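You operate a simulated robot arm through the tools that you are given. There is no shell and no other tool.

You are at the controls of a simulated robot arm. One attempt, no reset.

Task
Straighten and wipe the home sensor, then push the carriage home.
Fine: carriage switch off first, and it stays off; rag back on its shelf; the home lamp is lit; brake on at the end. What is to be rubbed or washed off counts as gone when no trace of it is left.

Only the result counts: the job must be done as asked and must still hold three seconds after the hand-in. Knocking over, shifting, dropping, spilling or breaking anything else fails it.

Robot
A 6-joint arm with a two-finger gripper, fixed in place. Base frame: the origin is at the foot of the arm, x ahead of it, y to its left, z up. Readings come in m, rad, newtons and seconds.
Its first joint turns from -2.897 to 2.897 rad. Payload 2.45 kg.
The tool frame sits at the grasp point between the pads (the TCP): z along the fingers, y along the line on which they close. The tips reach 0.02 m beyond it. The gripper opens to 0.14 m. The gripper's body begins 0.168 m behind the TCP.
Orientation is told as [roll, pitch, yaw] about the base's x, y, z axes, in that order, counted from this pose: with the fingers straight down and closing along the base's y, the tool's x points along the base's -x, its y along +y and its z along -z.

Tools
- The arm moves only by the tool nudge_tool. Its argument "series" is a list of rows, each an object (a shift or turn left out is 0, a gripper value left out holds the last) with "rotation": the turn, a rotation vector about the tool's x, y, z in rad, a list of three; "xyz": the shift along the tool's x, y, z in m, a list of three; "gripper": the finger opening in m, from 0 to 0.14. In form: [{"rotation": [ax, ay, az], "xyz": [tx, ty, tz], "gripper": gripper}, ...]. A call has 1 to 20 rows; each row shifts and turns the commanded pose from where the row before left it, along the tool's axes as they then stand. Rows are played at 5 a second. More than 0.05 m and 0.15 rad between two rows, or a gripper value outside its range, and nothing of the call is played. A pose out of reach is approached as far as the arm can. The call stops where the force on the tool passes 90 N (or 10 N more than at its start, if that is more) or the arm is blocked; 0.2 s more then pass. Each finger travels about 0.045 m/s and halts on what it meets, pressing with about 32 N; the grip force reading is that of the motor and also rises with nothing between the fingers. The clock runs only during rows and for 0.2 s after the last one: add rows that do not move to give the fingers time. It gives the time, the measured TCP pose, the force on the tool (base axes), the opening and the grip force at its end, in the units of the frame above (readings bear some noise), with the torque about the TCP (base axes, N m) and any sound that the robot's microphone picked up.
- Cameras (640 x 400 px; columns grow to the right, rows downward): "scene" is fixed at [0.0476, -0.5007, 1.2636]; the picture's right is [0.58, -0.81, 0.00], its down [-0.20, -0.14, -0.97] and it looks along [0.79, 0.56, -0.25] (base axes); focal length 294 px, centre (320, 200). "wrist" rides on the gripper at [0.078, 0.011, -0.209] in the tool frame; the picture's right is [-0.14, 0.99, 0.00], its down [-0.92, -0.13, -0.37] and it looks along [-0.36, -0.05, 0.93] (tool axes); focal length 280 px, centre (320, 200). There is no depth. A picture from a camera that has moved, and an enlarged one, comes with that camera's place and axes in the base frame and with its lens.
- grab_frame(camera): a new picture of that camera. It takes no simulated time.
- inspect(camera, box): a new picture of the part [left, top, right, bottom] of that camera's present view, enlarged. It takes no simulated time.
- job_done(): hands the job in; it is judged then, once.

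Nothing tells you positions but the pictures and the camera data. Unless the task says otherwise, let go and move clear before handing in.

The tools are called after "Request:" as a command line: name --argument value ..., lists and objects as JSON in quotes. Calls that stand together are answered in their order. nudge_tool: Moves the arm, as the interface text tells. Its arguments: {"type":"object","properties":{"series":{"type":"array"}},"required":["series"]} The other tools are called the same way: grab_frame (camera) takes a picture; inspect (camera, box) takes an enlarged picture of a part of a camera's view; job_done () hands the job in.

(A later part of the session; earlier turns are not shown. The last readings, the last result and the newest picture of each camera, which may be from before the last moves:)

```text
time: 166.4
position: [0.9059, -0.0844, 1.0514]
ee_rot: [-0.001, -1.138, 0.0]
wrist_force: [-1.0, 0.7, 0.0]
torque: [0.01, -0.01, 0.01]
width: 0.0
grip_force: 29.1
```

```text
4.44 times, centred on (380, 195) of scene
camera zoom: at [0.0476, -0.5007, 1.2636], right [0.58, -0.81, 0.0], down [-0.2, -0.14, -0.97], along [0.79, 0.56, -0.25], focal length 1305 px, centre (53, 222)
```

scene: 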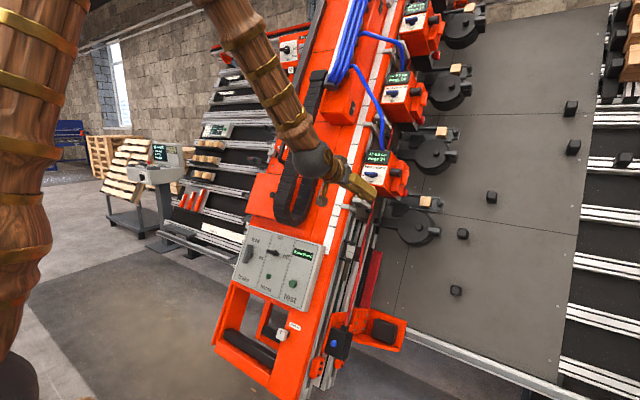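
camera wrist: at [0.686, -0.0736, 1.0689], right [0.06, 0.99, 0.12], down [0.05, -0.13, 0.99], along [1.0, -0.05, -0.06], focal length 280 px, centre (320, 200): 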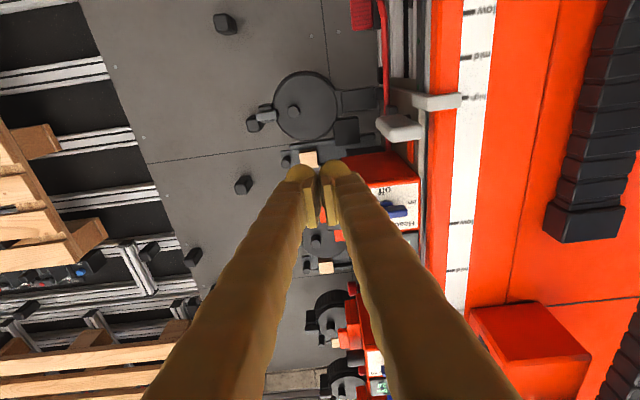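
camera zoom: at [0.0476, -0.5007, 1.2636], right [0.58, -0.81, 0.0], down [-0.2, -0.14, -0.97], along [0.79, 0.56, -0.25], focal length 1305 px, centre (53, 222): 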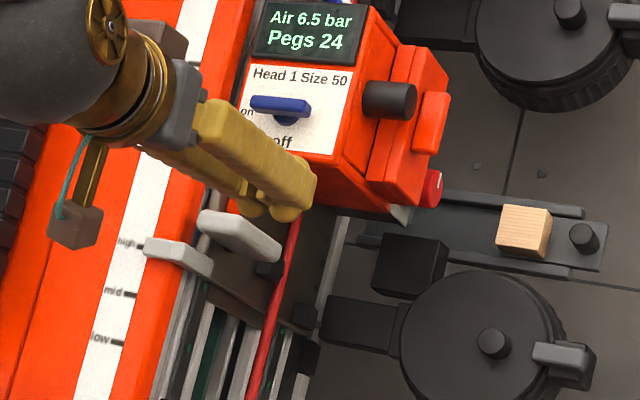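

Request:
inspect --camera "wrist" --box '[340, 60, 480, 170]'

Request:
inspect --camera "scene" --box '[330, 180, 410, 230]'

Request:
inspect --camera "scene" --box '[200, 270, 360, 400]'

Request:
inspect --camera "scene" --box '[230, 90, 330, 220]'

```text
3.64 times, centred on (410, 115) of wrist
camera zoom: at [0.686, -0.0736, 1.0689], right [0.06, 0.99, 0.12], down [0.05, -0.13, 0.99], along [1.0, -0.05, -0.06], focal length 1020 px, centre (-7, 509)
```

zoom: 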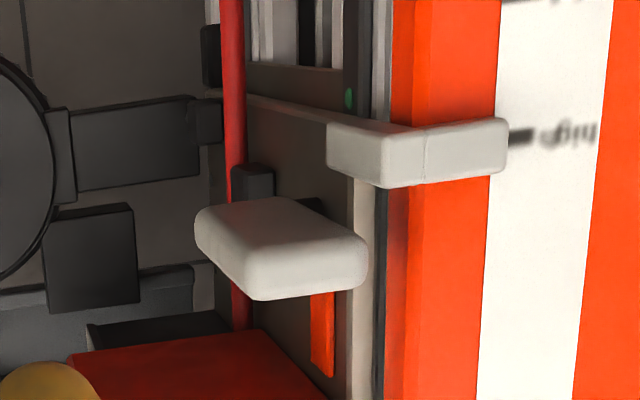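

```text
8.00 times, centred on (370, 205) of scene
camera zoom: at [0.0476, -0.5007, 1.2636], right [0.58, -0.81, 0.0], down [-0.2, -0.14, -0.97], along [0.79, 0.56, -0.25], focal length 2350 px, centre (-80, 160)
```

zoom: 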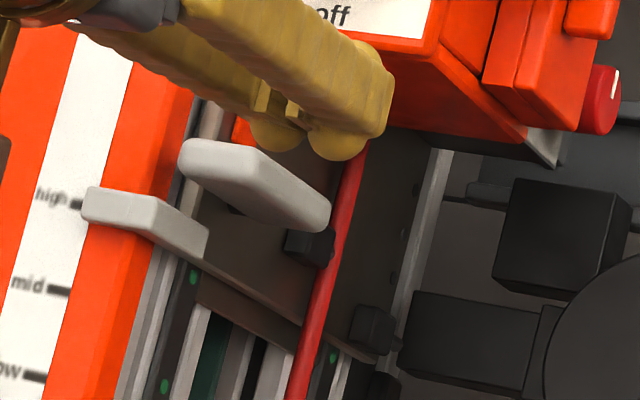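

```text
3.08 times, centred on (280, 335) of scene
camera zoom: at [0.0476, -0.5007, 1.2636], right [0.58, -0.81, 0.0], down [-0.2, -0.14, -0.97], along [0.79, 0.56, -0.25], focal length 904 px, centre (443, -215)
```

zoom: 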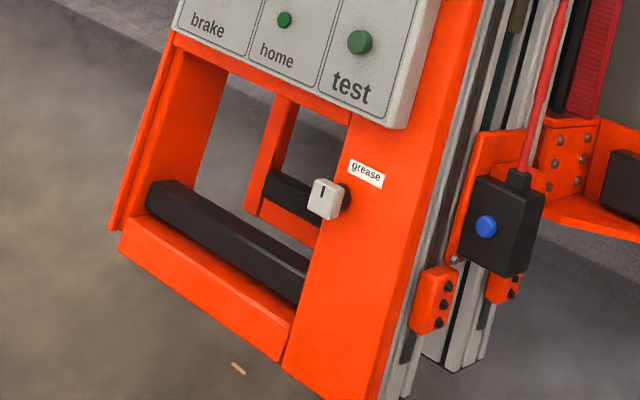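

```text
3.08 times, centred on (280, 155) of scene
camera zoom: at [0.0476, -0.5007, 1.2636], right [0.58, -0.81, 0.0], down [-0.2, -0.14, -0.97], along [0.79, 0.56, -0.25], focal length 904 px, centre (443, 338)
```

zoom: 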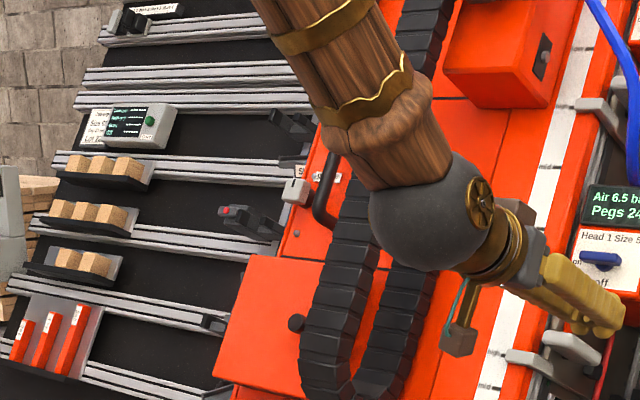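

The lever is back exactly as in the first pictures. Now to the real carriage: the whole beam. I'll go to its left flank, between Shelf 1 and Shelf 2, to push the beam toward −y.

Request:
nudge_tool --series '[{"rotation": [0, 0.063, 0]}, {"xyz": [0.047, 0, 0]}, {"xyz": [0.047, 0, 0]}, {"xyz": [0.047, 0, 0]}, {"xyz": [0.047, 0, 0]}, {"xyz": [0.047, 0, 0]}, {"xyz": [0, 0.047, 0]}, {"xyz": [0, 0.047, 0]}, {"xyz": [0, 0.047, 0]}, {"xyz": [0, 0.047, 0]}, {"xyz": [0, 0.047, 0]}, {"xyz": [0, 0.047, 0]}, {"xyz": [0, 0.047, 0]}, {"xyz": [0, 0.047, 0]}, {"xyz": [0, 0.047, 0]}, {"xyz": [0, 0.047, 0]}, {"xyz": [0, 0.047, 0]}, {"xyz": [0, 0.047, 0]}, {"xyz": [0, 0.047, 0]}, {}]'

Request:
nudge_tool --series '[{"xyz": [0, 0.047, 0]}, {"xyz": [0, 0.047, 0]}, {"xyz": [0.03, 0.01, 0]}, {}, {}]'

Request:
grab_frame --camera "wrist"

Request:
inspect --camera "wrist" --box '[160, 20, 360, 200]'

```text
time: 170.6
position: [0.7937, 0.5249, 0.8471]
ee_rot: [-0.001, -1.075, 0.002]
wrist_force: [0.8, -0.3, 0.2]
torque: [0.05, 0.0, -0.01]
width: 0.0
grip_force: 29.6
```

```text
time: 171.8
position: [0.7789, 0.6289, 0.8167]
ee_rot: [-0.004, -1.076, 0.002]
wrist_force: [0.4, -0.3, 0.7]
torque: [-0.02, 0.0, -0.03]
width: 0.0
grip_force: 29.1
```

```text
taken
camera wrist: at [0.5585, 0.6401, 0.8472], right [0.07, 0.99, 0.12], down [0.11, -0.13, 0.99], along [0.99, -0.05, -0.12], focal length 280 px, centre (320, 200)
```

wrist: 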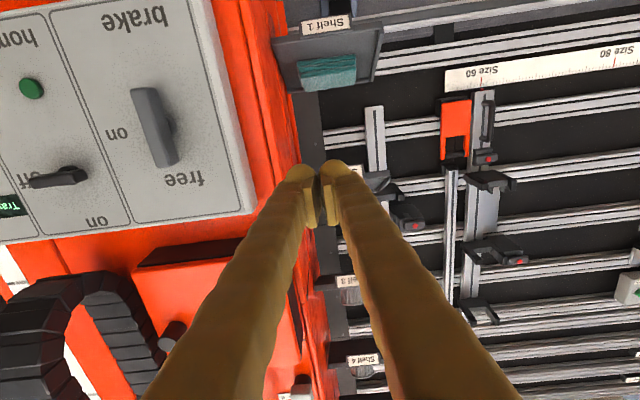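

```text
2.22 times, centred on (260, 110) of wrist
camera zoom: at [0.5585, 0.6401, 0.8472], right [0.07, 0.99, 0.12], down [0.11, -0.13, 0.99], along [0.99, -0.05, -0.12], focal length 623 px, centre (453, 400)
```

zoom: 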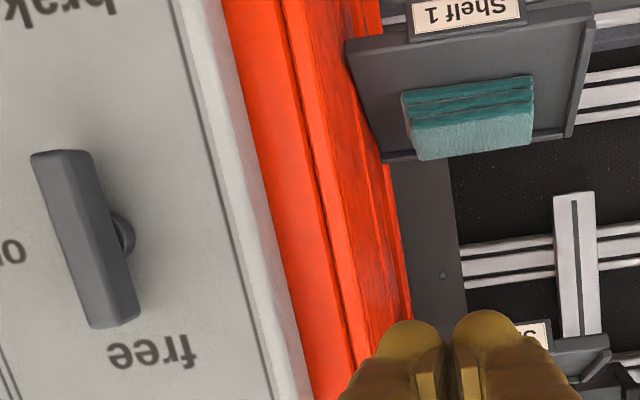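

Request:
nudge_tool --series '[{"rotation": [0, 0, -0.1428]}, {"rotation": [0, 0, -0.1428]}, {"rotation": [0, 0, -0.1428]}, {"rotation": [0, 0, -0.1428]}, {"rotation": [0, 0, -0.1428]}, {"rotation": [0, 0, -0.1428]}, {"rotation": [0, 0, -0.1428]}, {"rotation": [0, 0, -0.1428]}, {"rotation": [0, 0, -0.1428]}, {"rotation": [0, 0, -0.1428]}, {"rotation": [0, 0, -0.1428]}, {"xyz": [0, 0, 0.045]}, {"xyz": [0, 0, 0.045]}, {"xyz": [0, 0, 0.04]}, {}, {}]'

Request:
grab_frame --camera "wrist"

Request:
inspect --camera "wrist" --box '[200, 60, 440, 240]'

```text
time: 175.2
position: [0.8954, 0.6302, 0.7537]
ee_rot: [-1.075, 0.001, 1.569]
wrist_force: [0.4, 0.2, -0.3]
torque: [0.01, 0.04, 0.02]
width: 0.0001
grip_force: 29.2
```

```text
taken
camera wrist: at [0.7085, 0.5523, 0.8432], right [-0.47, 0.14, -0.87], down [-0.26, 0.92, 0.29], along [0.84, 0.36, -0.4], focal length 280 px, centre (320, 200)
```

wrist: 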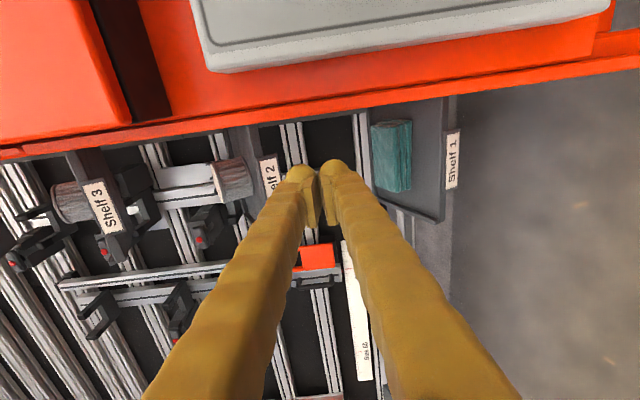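

```text
2.22 times, centred on (320, 150) of wrist
camera zoom: at [0.7085, 0.5523, 0.8432], right [-0.47, 0.14, -0.87], down [-0.26, 0.92, 0.29], along [0.84, 0.36, -0.4], focal length 623 px, centre (320, 311)
```

zoom: 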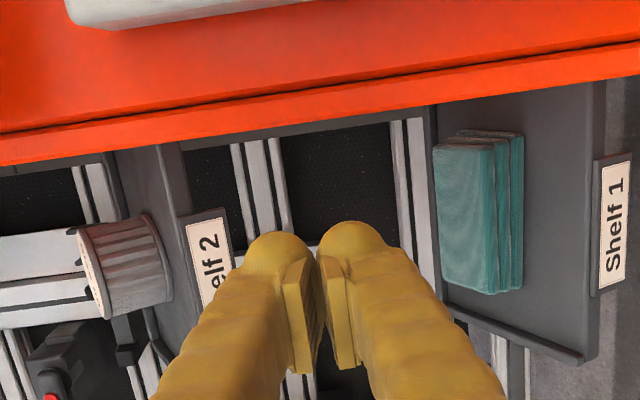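

Request:
nudge_tool --series '[{"xyz": [0, 0, 0.04]}, {"xyz": [0, 0, 0.04]}, {"xyz": [0, 0, 0.025]}, {}, {}]'

Request:
grab_frame --camera "wrist"

Request:
grab_frame --camera "scene"

```text
time: 176.4
position: [0.9895, 0.6288, 0.7047]
ee_rot: [-1.075, 0.001, 1.573]
wrist_force: [0.0, 0.6, 0.3]
torque: [0.01, 0.02, 0.04]
width: 0.0
grip_force: 29.6
```

```text
taken
camera wrist: at [0.8001, 0.5518, 0.7939], right [-0.47, 0.14, -0.87], down [-0.26, 0.92, 0.29], along [0.84, 0.36, -0.4], focal length 280 px, centre (320, 200)
```

wrist: 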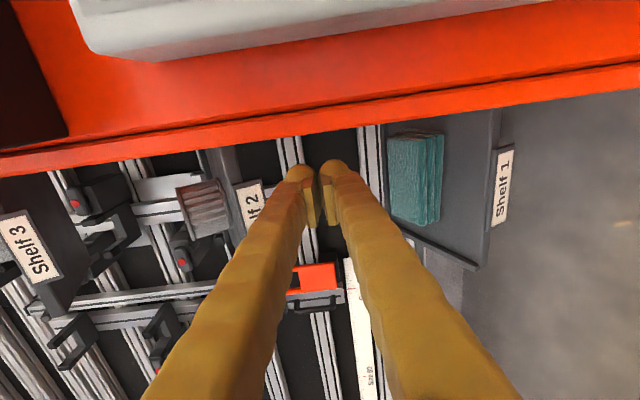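

```text
taken
```

scene: 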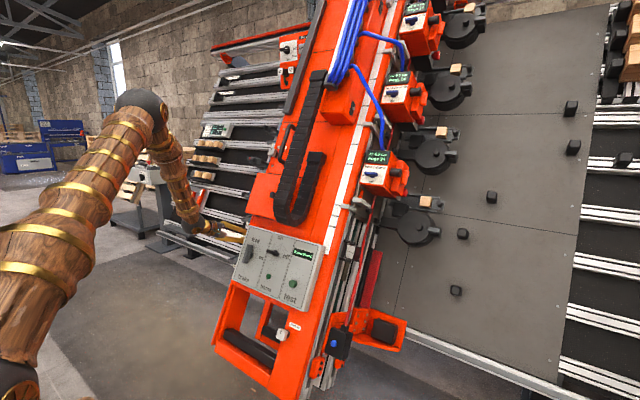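

Fingers are beside the beam's left wall. I'll move −y slowly until they touch it, then push.

Request:
nudge_tool --series '[{"xyz": [0.01, 0, 0]}, {"xyz": [0.01, 0, 0]}, {"xyz": [0.005, 0, 0]}, {"xyz": [0.005, 0, 0]}, {}]'

Request:
inspect --camera "scene" --box '[210, 200, 330, 300]'

Request:
grab_frame --camera "wrist"

```text
time: 177.6
position: [0.9879, 0.5993, 0.7066]
ee_rot: [-1.075, 0.002, 1.571]
wrist_force: [-0.5, 0.0, 0.1]
torque: [0.01, 0.0, -0.02]
width: 0.0
grip_force: 29.5
```

```text
4.00 times, centred on (270, 250) of scene
camera zoom: at [0.0476, -0.5007, 1.2636], right [0.58, -0.81, 0.0], down [-0.2, -0.14, -0.97], along [0.79, 0.56, -0.25], focal length 1175 px, centre (520, 0)
```

zoom: 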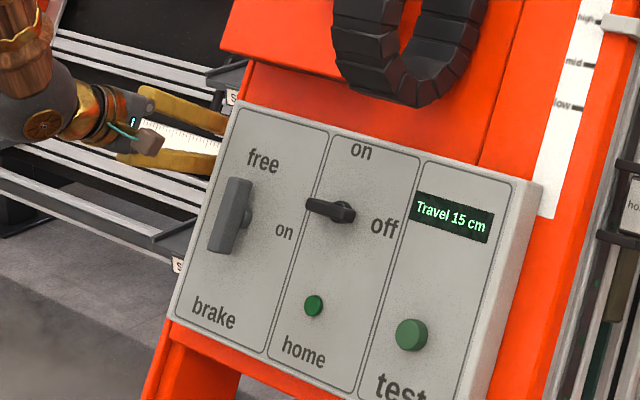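

```text
taken
camera wrist: at [0.7997, 0.5222, 0.7963], right [-0.47, 0.14, -0.87], down [-0.26, 0.92, 0.29], along [0.84, 0.36, -0.4], focal length 280 px, centre (320, 200)
```

wrist: 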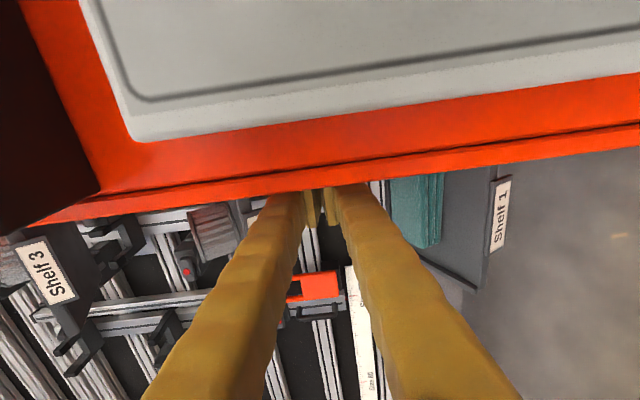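

Request:
nudge_tool --series '[{"xyz": [0.005, 0, 0]}, {"xyz": [0.005, 0, 0]}, {}]'

Request:
nudge_tool --series '[{"xyz": [0.005, 0, 0]}, {"xyz": [0.005, 0, 0]}, {}]'

Request:
nudge_tool --series '[{"xyz": [0.005, 0, 0]}, {"xyz": [0.005, 0, 0]}, {}]'

Request:
inspect --camera "scene" --box '[210, 200, 330, 300]'

```text
time: 178.4
position: [0.9883, 0.5892, 0.7074]
ee_rot: [-1.075, 0.0, 1.572]
wrist_force: [-4.3, 11.9, -1.3]
torque: [0.08, 0.06, 0.04]
width: 0.0058
grip_force: 29.8
```

```text
time: 179.2
position: [0.9886, 0.5771, 0.7063]
ee_rot: [-1.075, 0.001, 1.569]
wrist_force: [-0.6, 0.6, -1.3]
torque: [-0.01, -0.03, 0.0]
width: 0.0
grip_force: 29.7
```

```text
time: 180.0
position: [0.9884, 0.5712, 0.7063]
ee_rot: [-1.076, 0.001, 1.571]
wrist_force: [0.8, 6.7, -2.4]
torque: [0.07, 0.03, 0.08]
width: 0.006
grip_force: 29.0
```

```text
4.00 times, centred on (270, 250) of scene
camera zoom: at [0.0476, -0.5007, 1.2636], right [0.58, -0.81, 0.0], down [-0.2, -0.14, -0.97], along [0.79, 0.56, -0.25], focal length 1175 px, centre (520, 0)
```

zoom: 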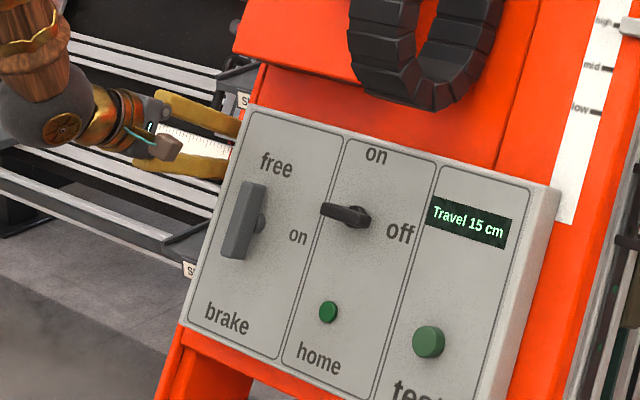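

The beam is moving −y with very little force. I'll continue and watch the travel display.

Request:
nudge_tool --series '[{"xyz": [0.005, 0, 0]}, {"xyz": [0.005, 0, 0]}, {"xyz": [0.005, 0, 0]}, {"xyz": [0.005, 0, 0]}, {}]'

Request:
inspect --camera "scene" --box '[210, 200, 330, 300]'

Request:
inspect --camera "scene" --box '[130, 130, 200, 180]'

```text
time: 181.2
position: [0.9887, 0.5498, 0.7056]
ee_rot: [-1.075, 0.001, 1.572]
wrist_force: [-0.5, 0.0, 0.2]
torque: [0.01, 0.0, 0.0]
width: 0.0002
grip_force: 29.3
```

```text
4.00 times, centred on (270, 250) of scene
camera zoom: at [0.0476, -0.5007, 1.2636], right [0.58, -0.81, 0.0], down [-0.2, -0.14, -0.97], along [0.79, 0.56, -0.25], focal length 1175 px, centre (520, 0)
```

zoom: 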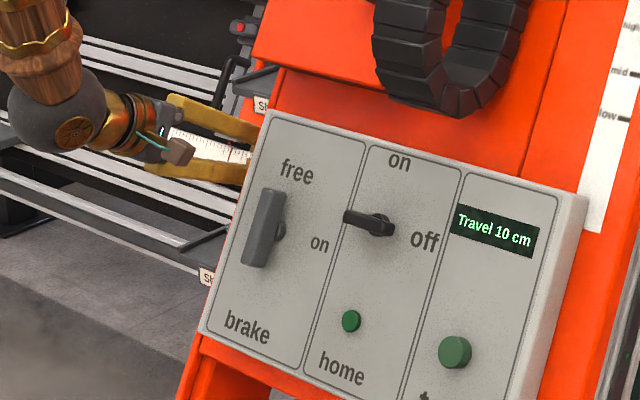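

```text
8.00 times, centred on (165, 155) of scene
camera zoom: at [0.0476, -0.5007, 1.2636], right [0.58, -0.81, 0.0], down [-0.2, -0.14, -0.97], along [0.79, 0.56, -0.25], focal length 2350 px, centre (1560, 560)
```

zoom: 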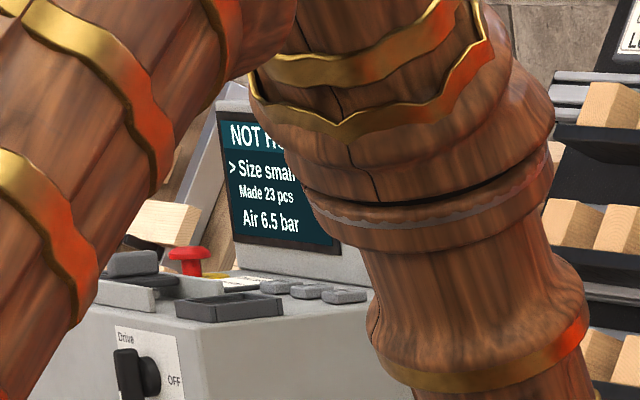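

Travel now reads 10 cm, so the direction is right. Continuing steadily.

Request:
nudge_tool --series '[{"xyz": [0.005, 0, 0]}, {"xyz": [0.005, 0, 0]}, {"xyz": [0.005, 0, 0]}, {"xyz": [0.005, 0, 0]}, {"xyz": [0.005, 0, 0]}, {"xyz": [0.005, 0, 0]}, {"xyz": [0.005, 0, 0]}, {"xyz": [0.005, 0, 0]}, {}]'

Request:
inspect --camera "scene" --box '[210, 200, 350, 310]'

Request:
grab_frame --camera "scene"

```text
time: 183.2
position: [0.9879, 0.5084, 0.7063]
ee_rot: [-1.074, 0.002, 1.57]
wrist_force: [0.6, -0.3, 0.7]
torque: [-0.01, 0.0, 0.02]
width: 0.0
grip_force: 28.9
```

```text
3.64 times, centred on (280, 255) of scene
camera zoom: at [0.0476, -0.5007, 1.2636], right [0.58, -0.81, 0.0], down [-0.2, -0.14, -0.97], along [0.79, 0.56, -0.25], focal length 1068 px, centre (466, 0)
```

zoom: 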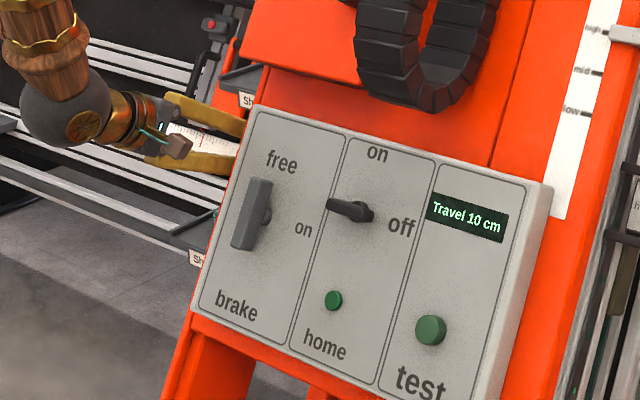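

```text
taken
```

scene: 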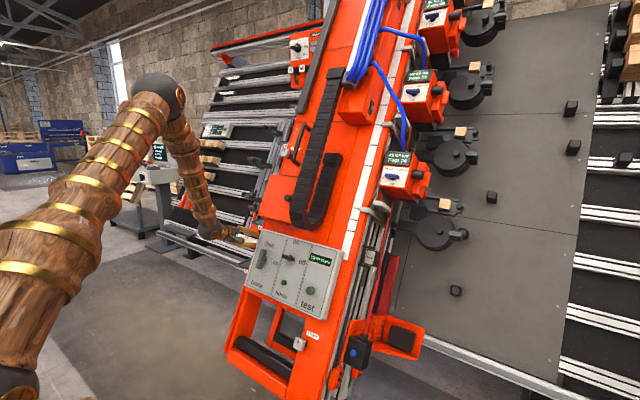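

Request:
nudge_tool --series '[{"xyz": [0.005, 0, 0]}, {"xyz": [0.005, 0, 0]}, {"xyz": [0.005, 0, 0]}, {"xyz": [0.005, 0, 0]}, {"xyz": [0.005, 0, 0]}, {"xyz": [0.005, 0, 0]}, {"xyz": [0.005, 0, 0]}, {"xyz": [0.005, 0, 0]}, {}]'

Request:
inspect --camera "scene" --box '[210, 200, 350, 310]'

```text
time: 185.2
position: [0.9876, 0.4693, 0.7091]
ee_rot: [-1.075, 0.0, 1.57]
wrist_force: [4.2, 6.8, -0.7]
torque: [0.05, -0.01, 0.11]
width: 0.006
grip_force: 29.4
```

```text
3.64 times, centred on (280, 255) of scene
camera zoom: at [0.0476, -0.5007, 1.2636], right [0.58, -0.81, 0.0], down [-0.2, -0.14, -0.97], along [0.79, 0.56, -0.25], focal length 1068 px, centre (466, 0)
```

zoom: 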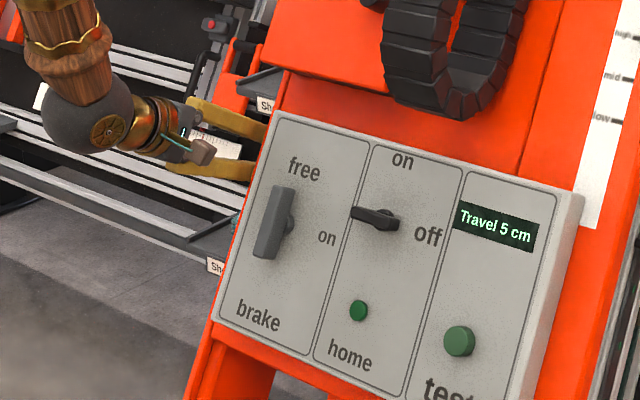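

Travel reads 5 cm. The last stretch goes in shorter pushes.

Request:
nudge_tool --series '[{"xyz": [0.004, 0, 0]}, {"xyz": [0.004, 0, 0]}, {"xyz": [0.004, 0, 0]}, {"xyz": [0.004, 0, 0]}, {"xyz": [0.004, 0, 0]}, {}]'

Request:
inspect --camera "scene" --box '[210, 200, 350, 310]'

Request:
nudge_tool --series '[{"xyz": [0.003, 0, 0]}, {"xyz": [0.003, 0, 0]}, {"xyz": [0.003, 0, 0]}, {}]'

Request:
inspect --camera "scene" --box '[210, 200, 350, 310]'

```text
time: 186.6
position: [0.9863, 0.4492, 0.7066]
ee_rot: [-1.075, 0.001, 1.571]
wrist_force: [-0.8, -1.3, -0.7]
torque: [0.0, -0.01, 0.01]
width: 0.0
grip_force: 29.0
```

```text
3.64 times, centred on (280, 255) of scene
camera zoom: at [0.0476, -0.5007, 1.2636], right [0.58, -0.81, 0.0], down [-0.2, -0.14, -0.97], along [0.79, 0.56, -0.25], focal length 1068 px, centre (466, 0)
```

zoom: 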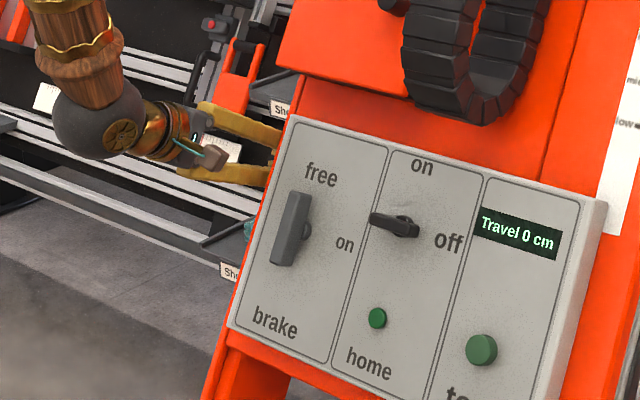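

```text
time: 187.6
position: [0.9874, 0.4421, 0.7056]
ee_rot: [-1.075, 0.002, 1.572]
wrist_force: [1.4, 2.9, 0.1]
torque: [0.03, -0.01, 0.04]
width: 0.0059
grip_force: 29.3
```

```text
3.64 times, centred on (280, 255) of scene
camera zoom: at [0.0476, -0.5007, 1.2636], right [0.58, -0.81, 0.0], down [-0.2, -0.14, -0.97], along [0.79, 0.56, -0.25], focal length 1068 px, centre (466, 0)
```

zoom: 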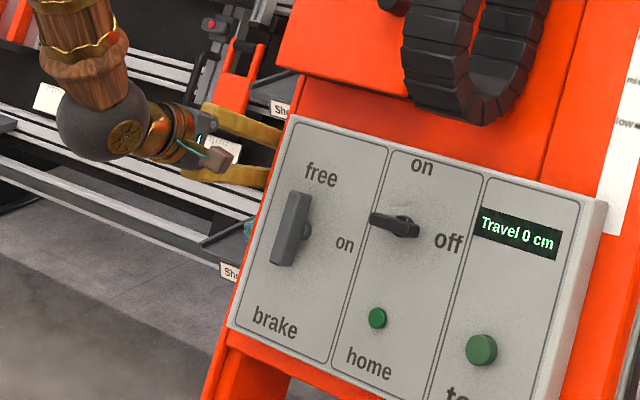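

Travel is 0 but the lamp isn't lit yet. I'll nudge further until the carriage meets its stop.

Request:
nudge_tool --series '[{"xyz": [0.003, 0, 0]}, {"xyz": [0.003, 0, 0]}, {}]'

Request:
nudge_tool --series '[{"xyz": [0.003, 0, 0]}, {"xyz": [0.003, 0, 0]}, {}]'

Request:
inspect --camera "scene" --box '[210, 200, 350, 310]'

Request:
inspect --camera "scene" --box '[340, 220, 460, 380]'

```text
time: 188.4
position: [0.9879, 0.4335, 0.7056]
ee_rot: [-1.076, 0.002, 1.567]
wrist_force: [-0.4, 0.0, 0.7]
torque: [-0.01, 0.0, -0.01]
width: 0.0
grip_force: 29.6
```

```text
time: 189.2
position: [0.9868, 0.4297, 0.7079]
ee_rot: [-1.075, 0.001, 1.571]
wrist_force: [0.2, 0.1, 0.1]
torque: [0.06, -0.02, 0.0]
width: 0.0
grip_force: 29.4
```

```text
3.64 times, centred on (280, 255) of scene
camera zoom: at [0.0476, -0.5007, 1.2636], right [0.58, -0.81, 0.0], down [-0.2, -0.14, -0.97], along [0.79, 0.56, -0.25], focal length 1068 px, centre (466, 0)
```

zoom: 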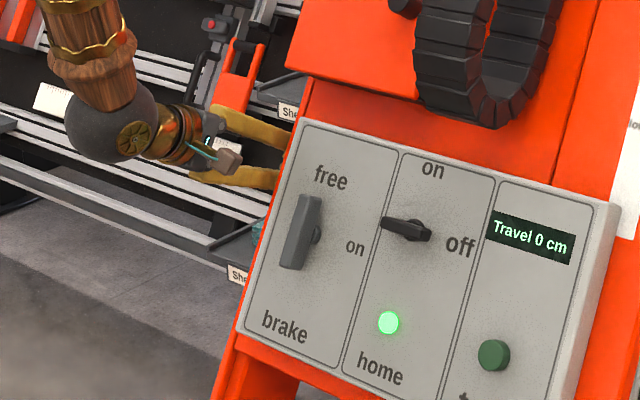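

```text
2.50 times, centred on (400, 300) of scene
camera zoom: at [0.0476, -0.5007, 1.2636], right [0.58, -0.81, 0.0], down [-0.2, -0.14, -0.97], along [0.79, 0.56, -0.25], focal length 734 px, centre (120, -50)
```

zoom: 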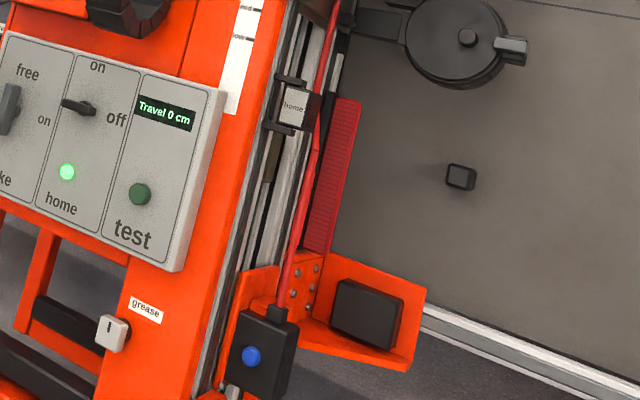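

The home lamp is lit. I'll nudge a touch more to see whether there is a firm stop, so that setting the brake won't disturb it.

Request:
nudge_tool --series '[{"xyz": [0.002, 0, 0]}, {"xyz": [0.001, 0, 0]}, {}]'

Request:
nudge_tool --series '[{"xyz": [0.002, 0, 0]}, {}]'

Request:
inspect --camera "scene" --box '[210, 200, 350, 310]'

```text
time: 190.0
position: [0.9862, 0.4274, 0.7071]
ee_rot: [-1.076, 0.001, 1.573]
wrist_force: [3.7, 11.4, 1.1]
torque: [0.03, -0.01, 0.18]
width: 0.006
grip_force: 29.7
```

```text
time: 190.6
position: [0.9868, 0.4238, 0.7051]
ee_rot: [-1.074, 0.002, 1.572]
wrist_force: [1.3, 8.9, 2.5]
torque: [-0.05, -0.05, 0.06]
width: 0.0059
grip_force: 29.6
```

```text
3.64 times, centred on (280, 255) of scene
camera zoom: at [0.0476, -0.5007, 1.2636], right [0.58, -0.81, 0.0], down [-0.2, -0.14, -0.97], along [0.79, 0.56, -0.25], focal length 1068 px, centre (466, 0)
```

zoom: 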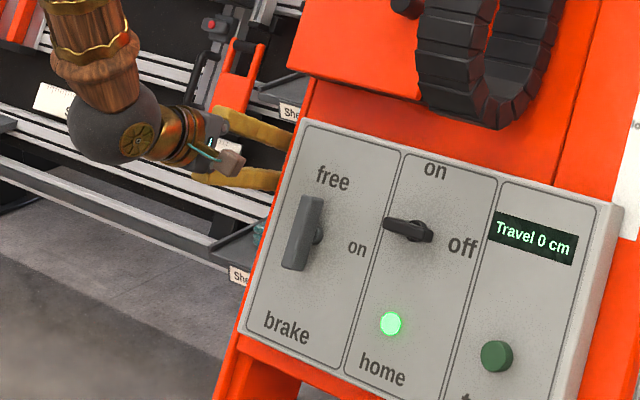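

Request:
nudge_tool --series '[{"xyz": [0.002, 0, 0]}, {}]'

Request:
nudge_tool --series '[{"xyz": [0.002, 0, 0]}, {}]'

Request:
inspect --camera "scene" --box '[210, 200, 350, 310]'

```text
time: 191.2
position: [0.987, 0.423, 0.7062]
ee_rot: [-1.075, 0.0, 1.572]
wrist_force: [5.5, 13.2, -0.4]
torque: [0.04, -0.05, 0.2]
width: 0.0062
grip_force: 29.1
```

```text
time: 191.8
position: [0.9878, 0.4197, 0.7061]
ee_rot: [-1.074, 0.002, 1.569]
wrist_force: [-0.5, 3.6, 2.0]
torque: [0.0, 0.0, 0.05]
width: 0.0059
grip_force: 29.9
```

```text
3.64 times, centred on (280, 255) of scene
camera zoom: at [0.0476, -0.5007, 1.2636], right [0.58, -0.81, 0.0], down [-0.2, -0.14, -0.97], along [0.79, 0.56, -0.25], focal length 1068 px, centre (466, 0)
```

zoom: 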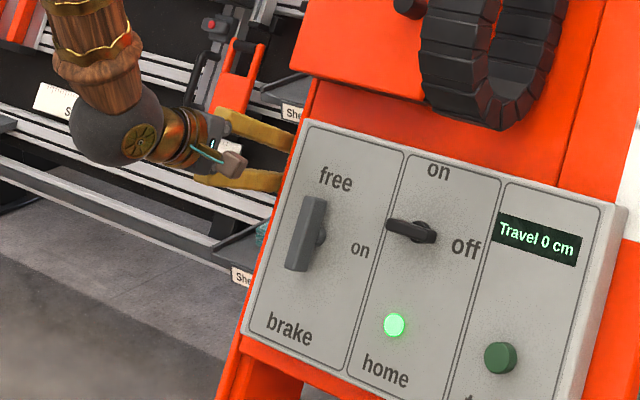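

Still lit with several millimetres of margin, so I'll stop pushing there. Moving the fingers away from the wall, backing out, and going to the brake.

Request:
nudge_tool --series '[{"xyz": [-0.015, 0, 0]}, {"xyz": [-0.02, 0, 0]}, {"xyz": [0, 0, -0.04]}, {"xyz": [0, 0, -0.045]}, {"xyz": [0, 0, -0.045]}, {"xyz": [0, 0, -0.045]}, {"xyz": [0, 0, -0.045]}, {}]'

Request:
grab_frame --camera "wrist"

Request:
inspect --camera "scene" --box '[210, 200, 350, 310]'

```text
time: 193.6
position: [0.7945, 0.4558, 0.8076]
ee_rot: [-1.074, 0.002, 1.571]
wrist_force: [-0.1, 0.4, -0.5]
torque: [0.02, 0.03, 0.0]
width: 0.0
grip_force: 29.7
```

```text
taken
camera wrist: at [0.6061, 0.3771, 0.8989], right [-0.47, 0.14, -0.87], down [-0.26, 0.92, 0.29], along [0.84, 0.36, -0.4], focal length 280 px, centre (320, 200)
```

wrist: 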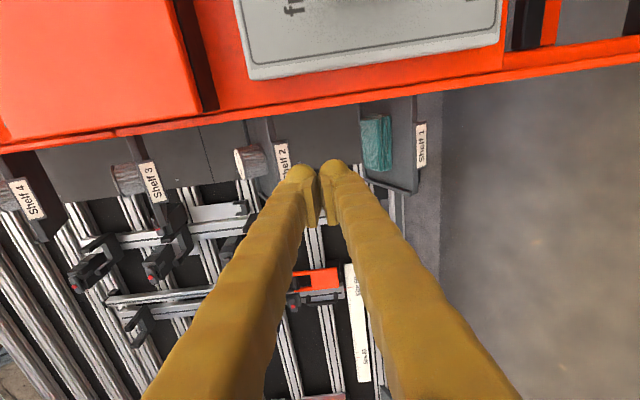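

```text
3.64 times, centred on (280, 255) of scene
camera zoom: at [0.0476, -0.5007, 1.2636], right [0.58, -0.81, 0.0], down [-0.2, -0.14, -0.97], along [0.79, 0.56, -0.25], focal length 1068 px, centre (466, 0)
```

zoom: 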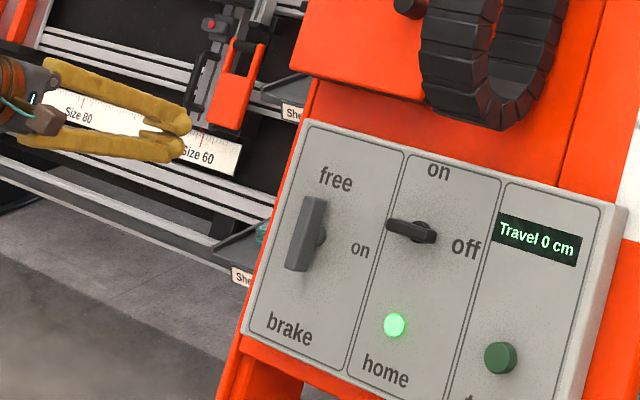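

Lamp still lit. Now I'll square up in front of the brake lever, which has moved with the carriage to about y = 0.288.

Request:
nudge_tool --series '[{"xyz": [0, 0, -0.03]}, {"rotation": [0, 0, 0.1428]}, {"rotation": [0, 0, 0.1428]}, {"rotation": [0, 0, 0.1428]}, {"rotation": [0, 0, 0.1428]}, {"rotation": [0, 0, 0.1428]}, {"rotation": [0, 0, 0.1428]}, {"rotation": [0, 0, 0.1428]}, {"rotation": [0, 0, 0.1428]}, {"rotation": [0, 0, 0.1428]}, {"rotation": [0, 0, 0.1428]}, {"rotation": [0, 0, 0.1428]}, {"xyz": [0, -0.042, 0], "gripper": 0.1}, {"xyz": [0, -0.042, 0]}, {"xyz": [0, -0.042, 0]}, {"xyz": [0, -0.042, 0]}, {"xyz": [0.031, 0, 0]}, {"xyz": [0.031, 0, 0]}, {}, {}]'

Request:
grab_frame --camera "wrist"

Request:
inspect --camera "wrist" --box '[240, 80, 400, 220]'

```text
time: 197.8
position: [0.7385, 0.2898, 0.7725]
ee_rot: [-0.001, -1.075, 0.004]
wrist_force: [-0.5, 0.8, 0.5]
torque: [0.01, -0.01, -0.01]
width: 0.1003
grip_force: 0.0
```

```text
taken
camera wrist: at [0.5184, 0.3005, 0.8029], right [0.06, 0.99, 0.12], down [0.11, -0.13, 0.99], along [0.99, -0.05, -0.12], focal length 280 px, centre (320, 200)
```

wrist: 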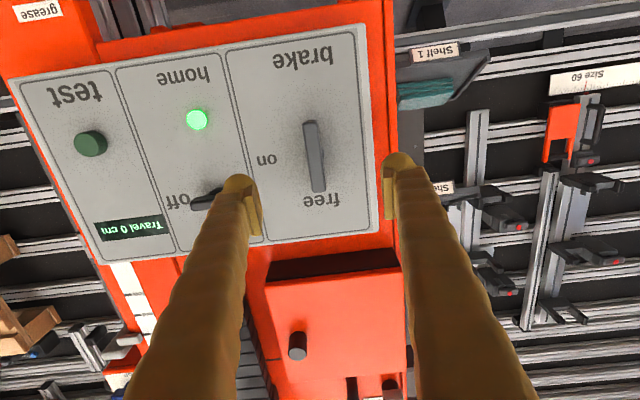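

```text
2.86 times, centred on (320, 150) of wrist
camera zoom: at [0.5184, 0.3005, 0.8029], right [0.06, 0.99, 0.12], down [0.11, -0.13, 0.99], along [0.99, -0.05, -0.12], focal length 801 px, centre (320, 343)
```

zoom: 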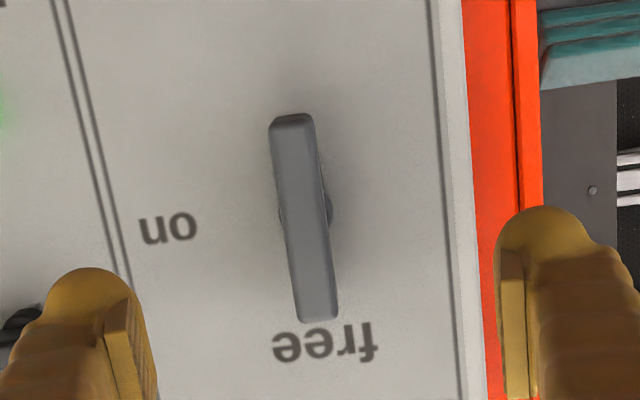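

Lever centre is at y≈0.284. Approaching to straddle it.

Request:
nudge_tool --series '[{"xyz": [0.005, -0.006, 0], "gripper": 0.06}, {"xyz": [0, 0, 0.04]}, {"xyz": [0, 0, 0.04]}, {"xyz": [0, 0, 0.015]}, {}, {}]'

Request:
grab_frame --camera "wrist"

Request:
inspect --camera "wrist" --box '[240, 100, 400, 260]'

```text
time: 199.2
position: [0.8205, 0.2823, 0.7225]
ee_rot: [-0.001, -1.077, 0.004]
wrist_force: [0.0, 0.2, -0.6]
torque: [-0.01, 0.02, 0.02]
width: 0.0601
grip_force: 0.1
```

```text
taken
camera wrist: at [0.6015, 0.2937, 0.753], right [0.06, 0.99, 0.12], down [0.11, -0.13, 0.99], along [0.99, -0.05, -0.12], focal length 280 px, centre (320, 200)
```

wrist: 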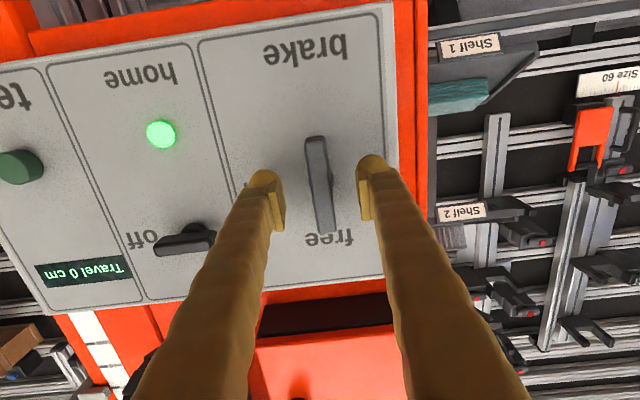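

```text
2.50 times, centred on (320, 180) of wrist
camera zoom: at [0.6015, 0.2937, 0.753], right [0.06, 0.99, 0.12], down [0.11, -0.13, 0.99], along [0.99, -0.05, -0.12], focal length 701 px, centre (320, 250)
```

zoom: 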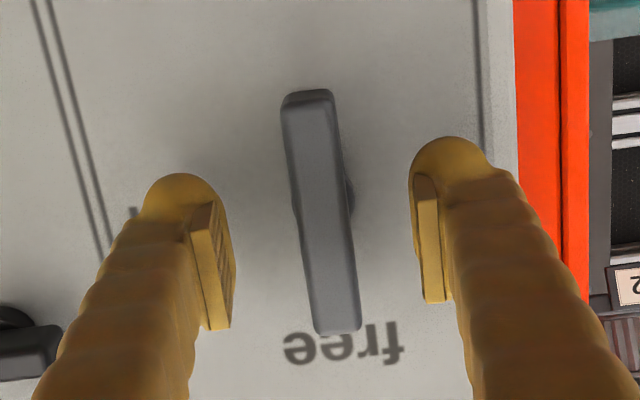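

Request:
nudge_tool --series '[{"xyz": [0, 0, 0.009]}, {"xyz": [0, 0, 0.008]}, {}, {"gripper": 0.0}, {}, {}, {}, {}]'

Request:
inspect --camera "scene" --box '[210, 200, 350, 310]'

Request:
inspect --camera "wrist" --box '[140, 80, 400, 260]'

```text
time: 201.0
position: [0.8354, 0.2833, 0.7133]
ee_rot: [-0.003, -1.074, 0.004]
wrist_force: [2.7, 14.4, -3.8]
torque: [0.05, 0.07, 0.12]
width: 0.0169
grip_force: 42.5
```

```text
3.64 times, centred on (280, 255) of scene
camera zoom: at [0.0476, -0.5007, 1.2636], right [0.58, -0.81, 0.0], down [-0.2, -0.14, -0.97], along [0.79, 0.56, -0.25], focal length 1068 px, centre (466, 0)
```

zoom: 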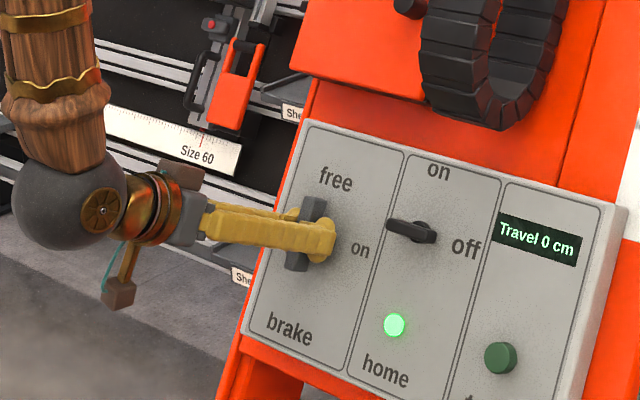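

```text
2.22 times, centred on (270, 170) of wrist
camera zoom: at [0.6157, 0.2946, 0.7442], right [0.06, 0.99, 0.12], down [0.11, -0.13, 0.99], along [0.99, -0.05, -0.12], focal length 623 px, centre (431, 267)
```

zoom: 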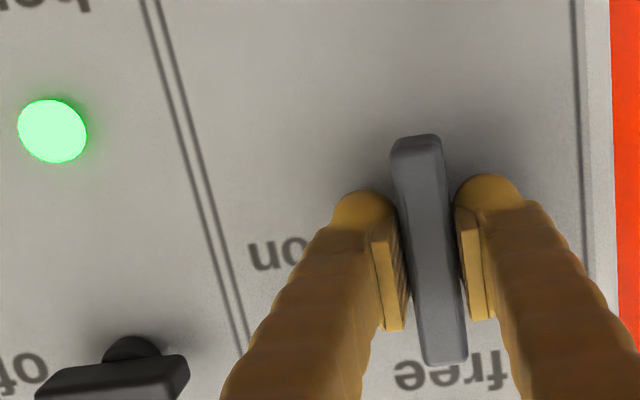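

Gripped, and the lamp is still lit. Turning counter-clockwise to "on" in chunks.

Request:
nudge_tool --series '[{"rotation": [0, 0, -0.1]}, {"rotation": [0, 0, -0.1]}, {"rotation": [0, 0, -0.1]}, {"rotation": [0, 0, -0.1]}, {}]'

Request:
nudge_tool --series '[{"rotation": [0, 0, -0.1]}, {"rotation": [0, 0, -0.1]}, {"rotation": [0, 0, -0.1]}, {"rotation": [0, 0, -0.1]}, {}]'

Request:
inspect --camera "scene" --box '[210, 200, 350, 310]'

```text
time: 202.2
position: [0.8351, 0.2815, 0.7139]
ee_rot: [-0.626, -0.942, 0.729]
wrist_force: [29.1, 1.7, -11.7]
torque: [0.01, -0.08, 0.03]
width: 0.0169
grip_force: 42.5
```

```text
time: 203.4
position: [0.8358, 0.2812, 0.7146]
ee_rot: [-0.927, -0.658, 1.137]
wrist_force: [21.0, -16.3, -2.1]
torque: [-0.09, -0.02, -0.2]
width: 0.0173
grip_force: 42.8
```

```text
3.64 times, centred on (280, 255) of scene
camera zoom: at [0.0476, -0.5007, 1.2636], right [0.58, -0.81, 0.0], down [-0.2, -0.14, -0.97], along [0.79, 0.56, -0.25], focal length 1068 px, centre (466, 0)
```

zoom: 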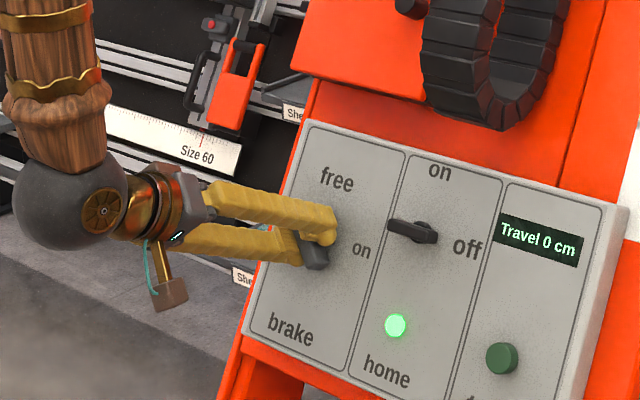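

Request:
nudge_tool --series '[{"rotation": [0, 0, -0.1]}, {"rotation": [0, 0, -0.1]}, {"rotation": [0, 0, -0.1]}, {"rotation": [0, 0, -0.1]}, {}]'

Request:
nudge_tool --series '[{"rotation": [0, 0, -0.1]}, {"rotation": [0, 0, -0.1]}, {"rotation": [0, 0, -0.1]}, {}]'

Request:
nudge_tool --series '[{"rotation": [0, 0, -0.07]}, {"rotation": [0, 0, -0.04]}, {}]'

Request:
inspect --camera "scene" --box '[210, 200, 350, 310]'

```text
time: 204.6
position: [0.8359, 0.2805, 0.7146]
ee_rot: [-1.048, -0.323, 1.386]
wrist_force: [30.9, -40.5, 20.9]
torque: [-0.17, -0.17, -0.42]
width: 0.0171
grip_force: 42.6
```

```text
time: 205.6
position: [0.8348, 0.2824, 0.7154]
ee_rot: [-1.075, -0.062, 1.54]
wrist_force: [7.4, -31.5, 39.6]
torque: [-0.32, -0.42, -0.34]
width: 0.0172
grip_force: 42.5
```

```text
time: 206.4
position: [0.836, 0.282, 0.7154]
ee_rot: [-1.077, 0.034, 1.592]
wrist_force: [2.3, 2.3, 39.1]
torque: [0.97, -0.37, -0.36]
width: 0.0178
grip_force: 43.3
```

```text
3.64 times, centred on (280, 255) of scene
camera zoom: at [0.0476, -0.5007, 1.2636], right [0.58, -0.81, 0.0], down [-0.2, -0.14, -0.97], along [0.79, 0.56, -0.25], focal length 1068 px, centre (466, 0)
```

zoom: 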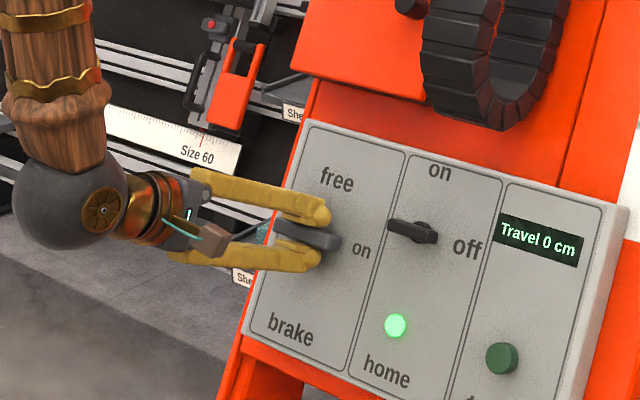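

The brake lever has hit its "on" stop and the lamp is still lit. Releasing and backing off.

Request:
nudge_tool --series '[{"rotation": [0, 0, 0.02], "gripper": 0.06}, {}, {}, {"xyz": [0, 0, -0.04]}, {"xyz": [0, 0, -0.045]}, {"xyz": [0, 0, -0.045]}, {"rotation": [0, 0, 0.1428]}, {"rotation": [0, 0, 0.1428]}, {"rotation": [0, 0, 0.1428]}, {"rotation": [0, 0, 0.1428]}, {"rotation": [0, 0, 0.1428]}, {"rotation": [0, 0, 0.1428]}, {"rotation": [0, 0, 0.1428]}, {"rotation": [0, 0, 0.1428]}, {"rotation": [0, 0, 0.1428]}, {"rotation": [0, 0, 0.1428]}, {"rotation": [0, 0, 0.1428]}, {}]'

Request:
grab_frame --camera "wrist"

Request:
grab_frame --camera "scene"

Request:
inspect --camera "scene" --box '[210, 200, 350, 310]'

Request:
inspect --camera "scene" --box '[340, 180, 440, 290]'

Request:
inspect --camera "wrist" --box '[360, 20, 520, 130]'

```text
time: 210.2
position: [0.7203, 0.2799, 0.7746]
ee_rot: [-0.033, -1.075, 0.039]
wrist_force: [0.3, 0.1, 0.6]
torque: [0.0, 0.0, -0.02]
width: 0.0601
grip_force: 0.0
```

```text
taken
camera wrist: at [0.5001, 0.2907, 0.8054], right [0.06, 0.99, 0.1], down [0.11, -0.11, 0.99], along [0.99, -0.04, -0.12], focal length 280 px, centre (320, 200)
```

wrist: 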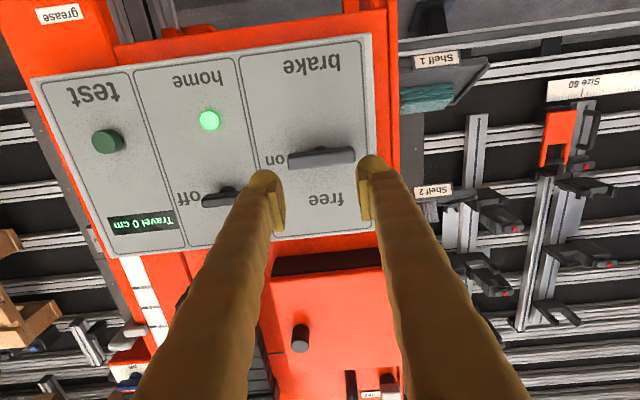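

```text
taken
```

scene: 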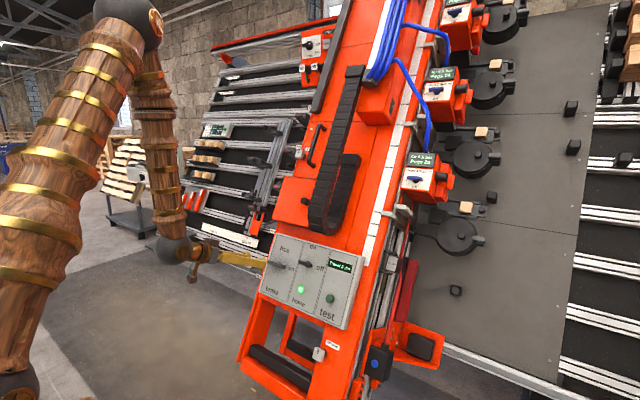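

```text
3.64 times, centred on (280, 255) of scene
camera zoom: at [0.0476, -0.5007, 1.2636], right [0.58, -0.81, 0.0], down [-0.2, -0.14, -0.97], along [0.79, 0.56, -0.25], focal length 1068 px, centre (466, 0)
```

zoom: 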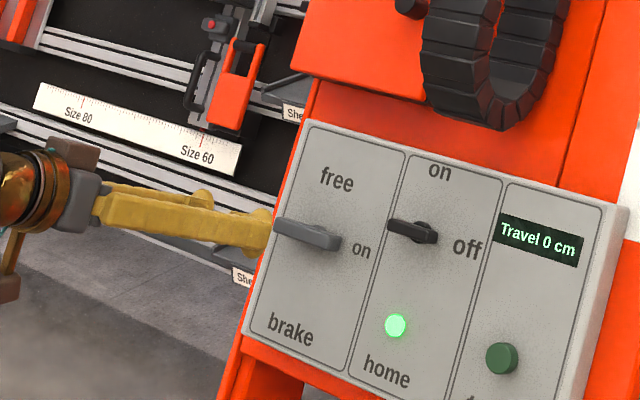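

```text
3.64 times, centred on (390, 235) of scene
camera zoom: at [0.0476, -0.5007, 1.2636], right [0.58, -0.81, 0.0], down [-0.2, -0.14, -0.97], along [0.79, 0.56, -0.25], focal length 1068 px, centre (66, 73)
```

zoom: 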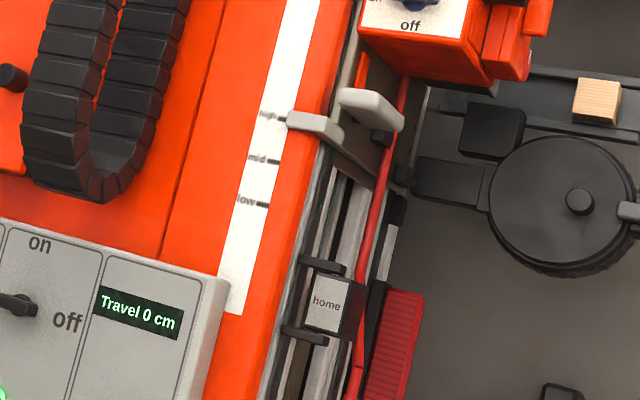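

```text
3.64 times, centred on (440, 75) of wrist
camera zoom: at [0.5001, 0.2907, 0.8054], right [0.06, 0.99, 0.1], down [0.11, -0.11, 0.99], along [0.99, -0.04, -0.12], focal length 1020 px, centre (-116, 654)
```

zoom: 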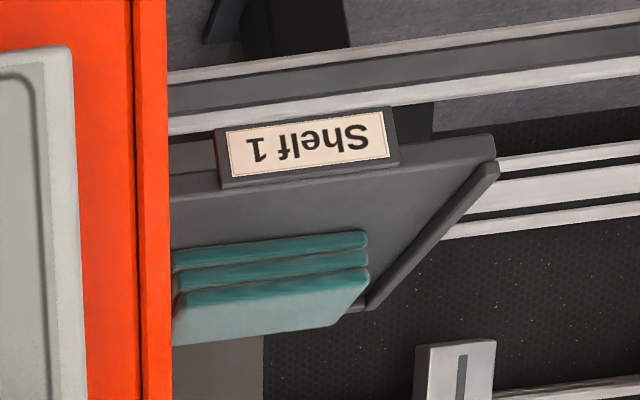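

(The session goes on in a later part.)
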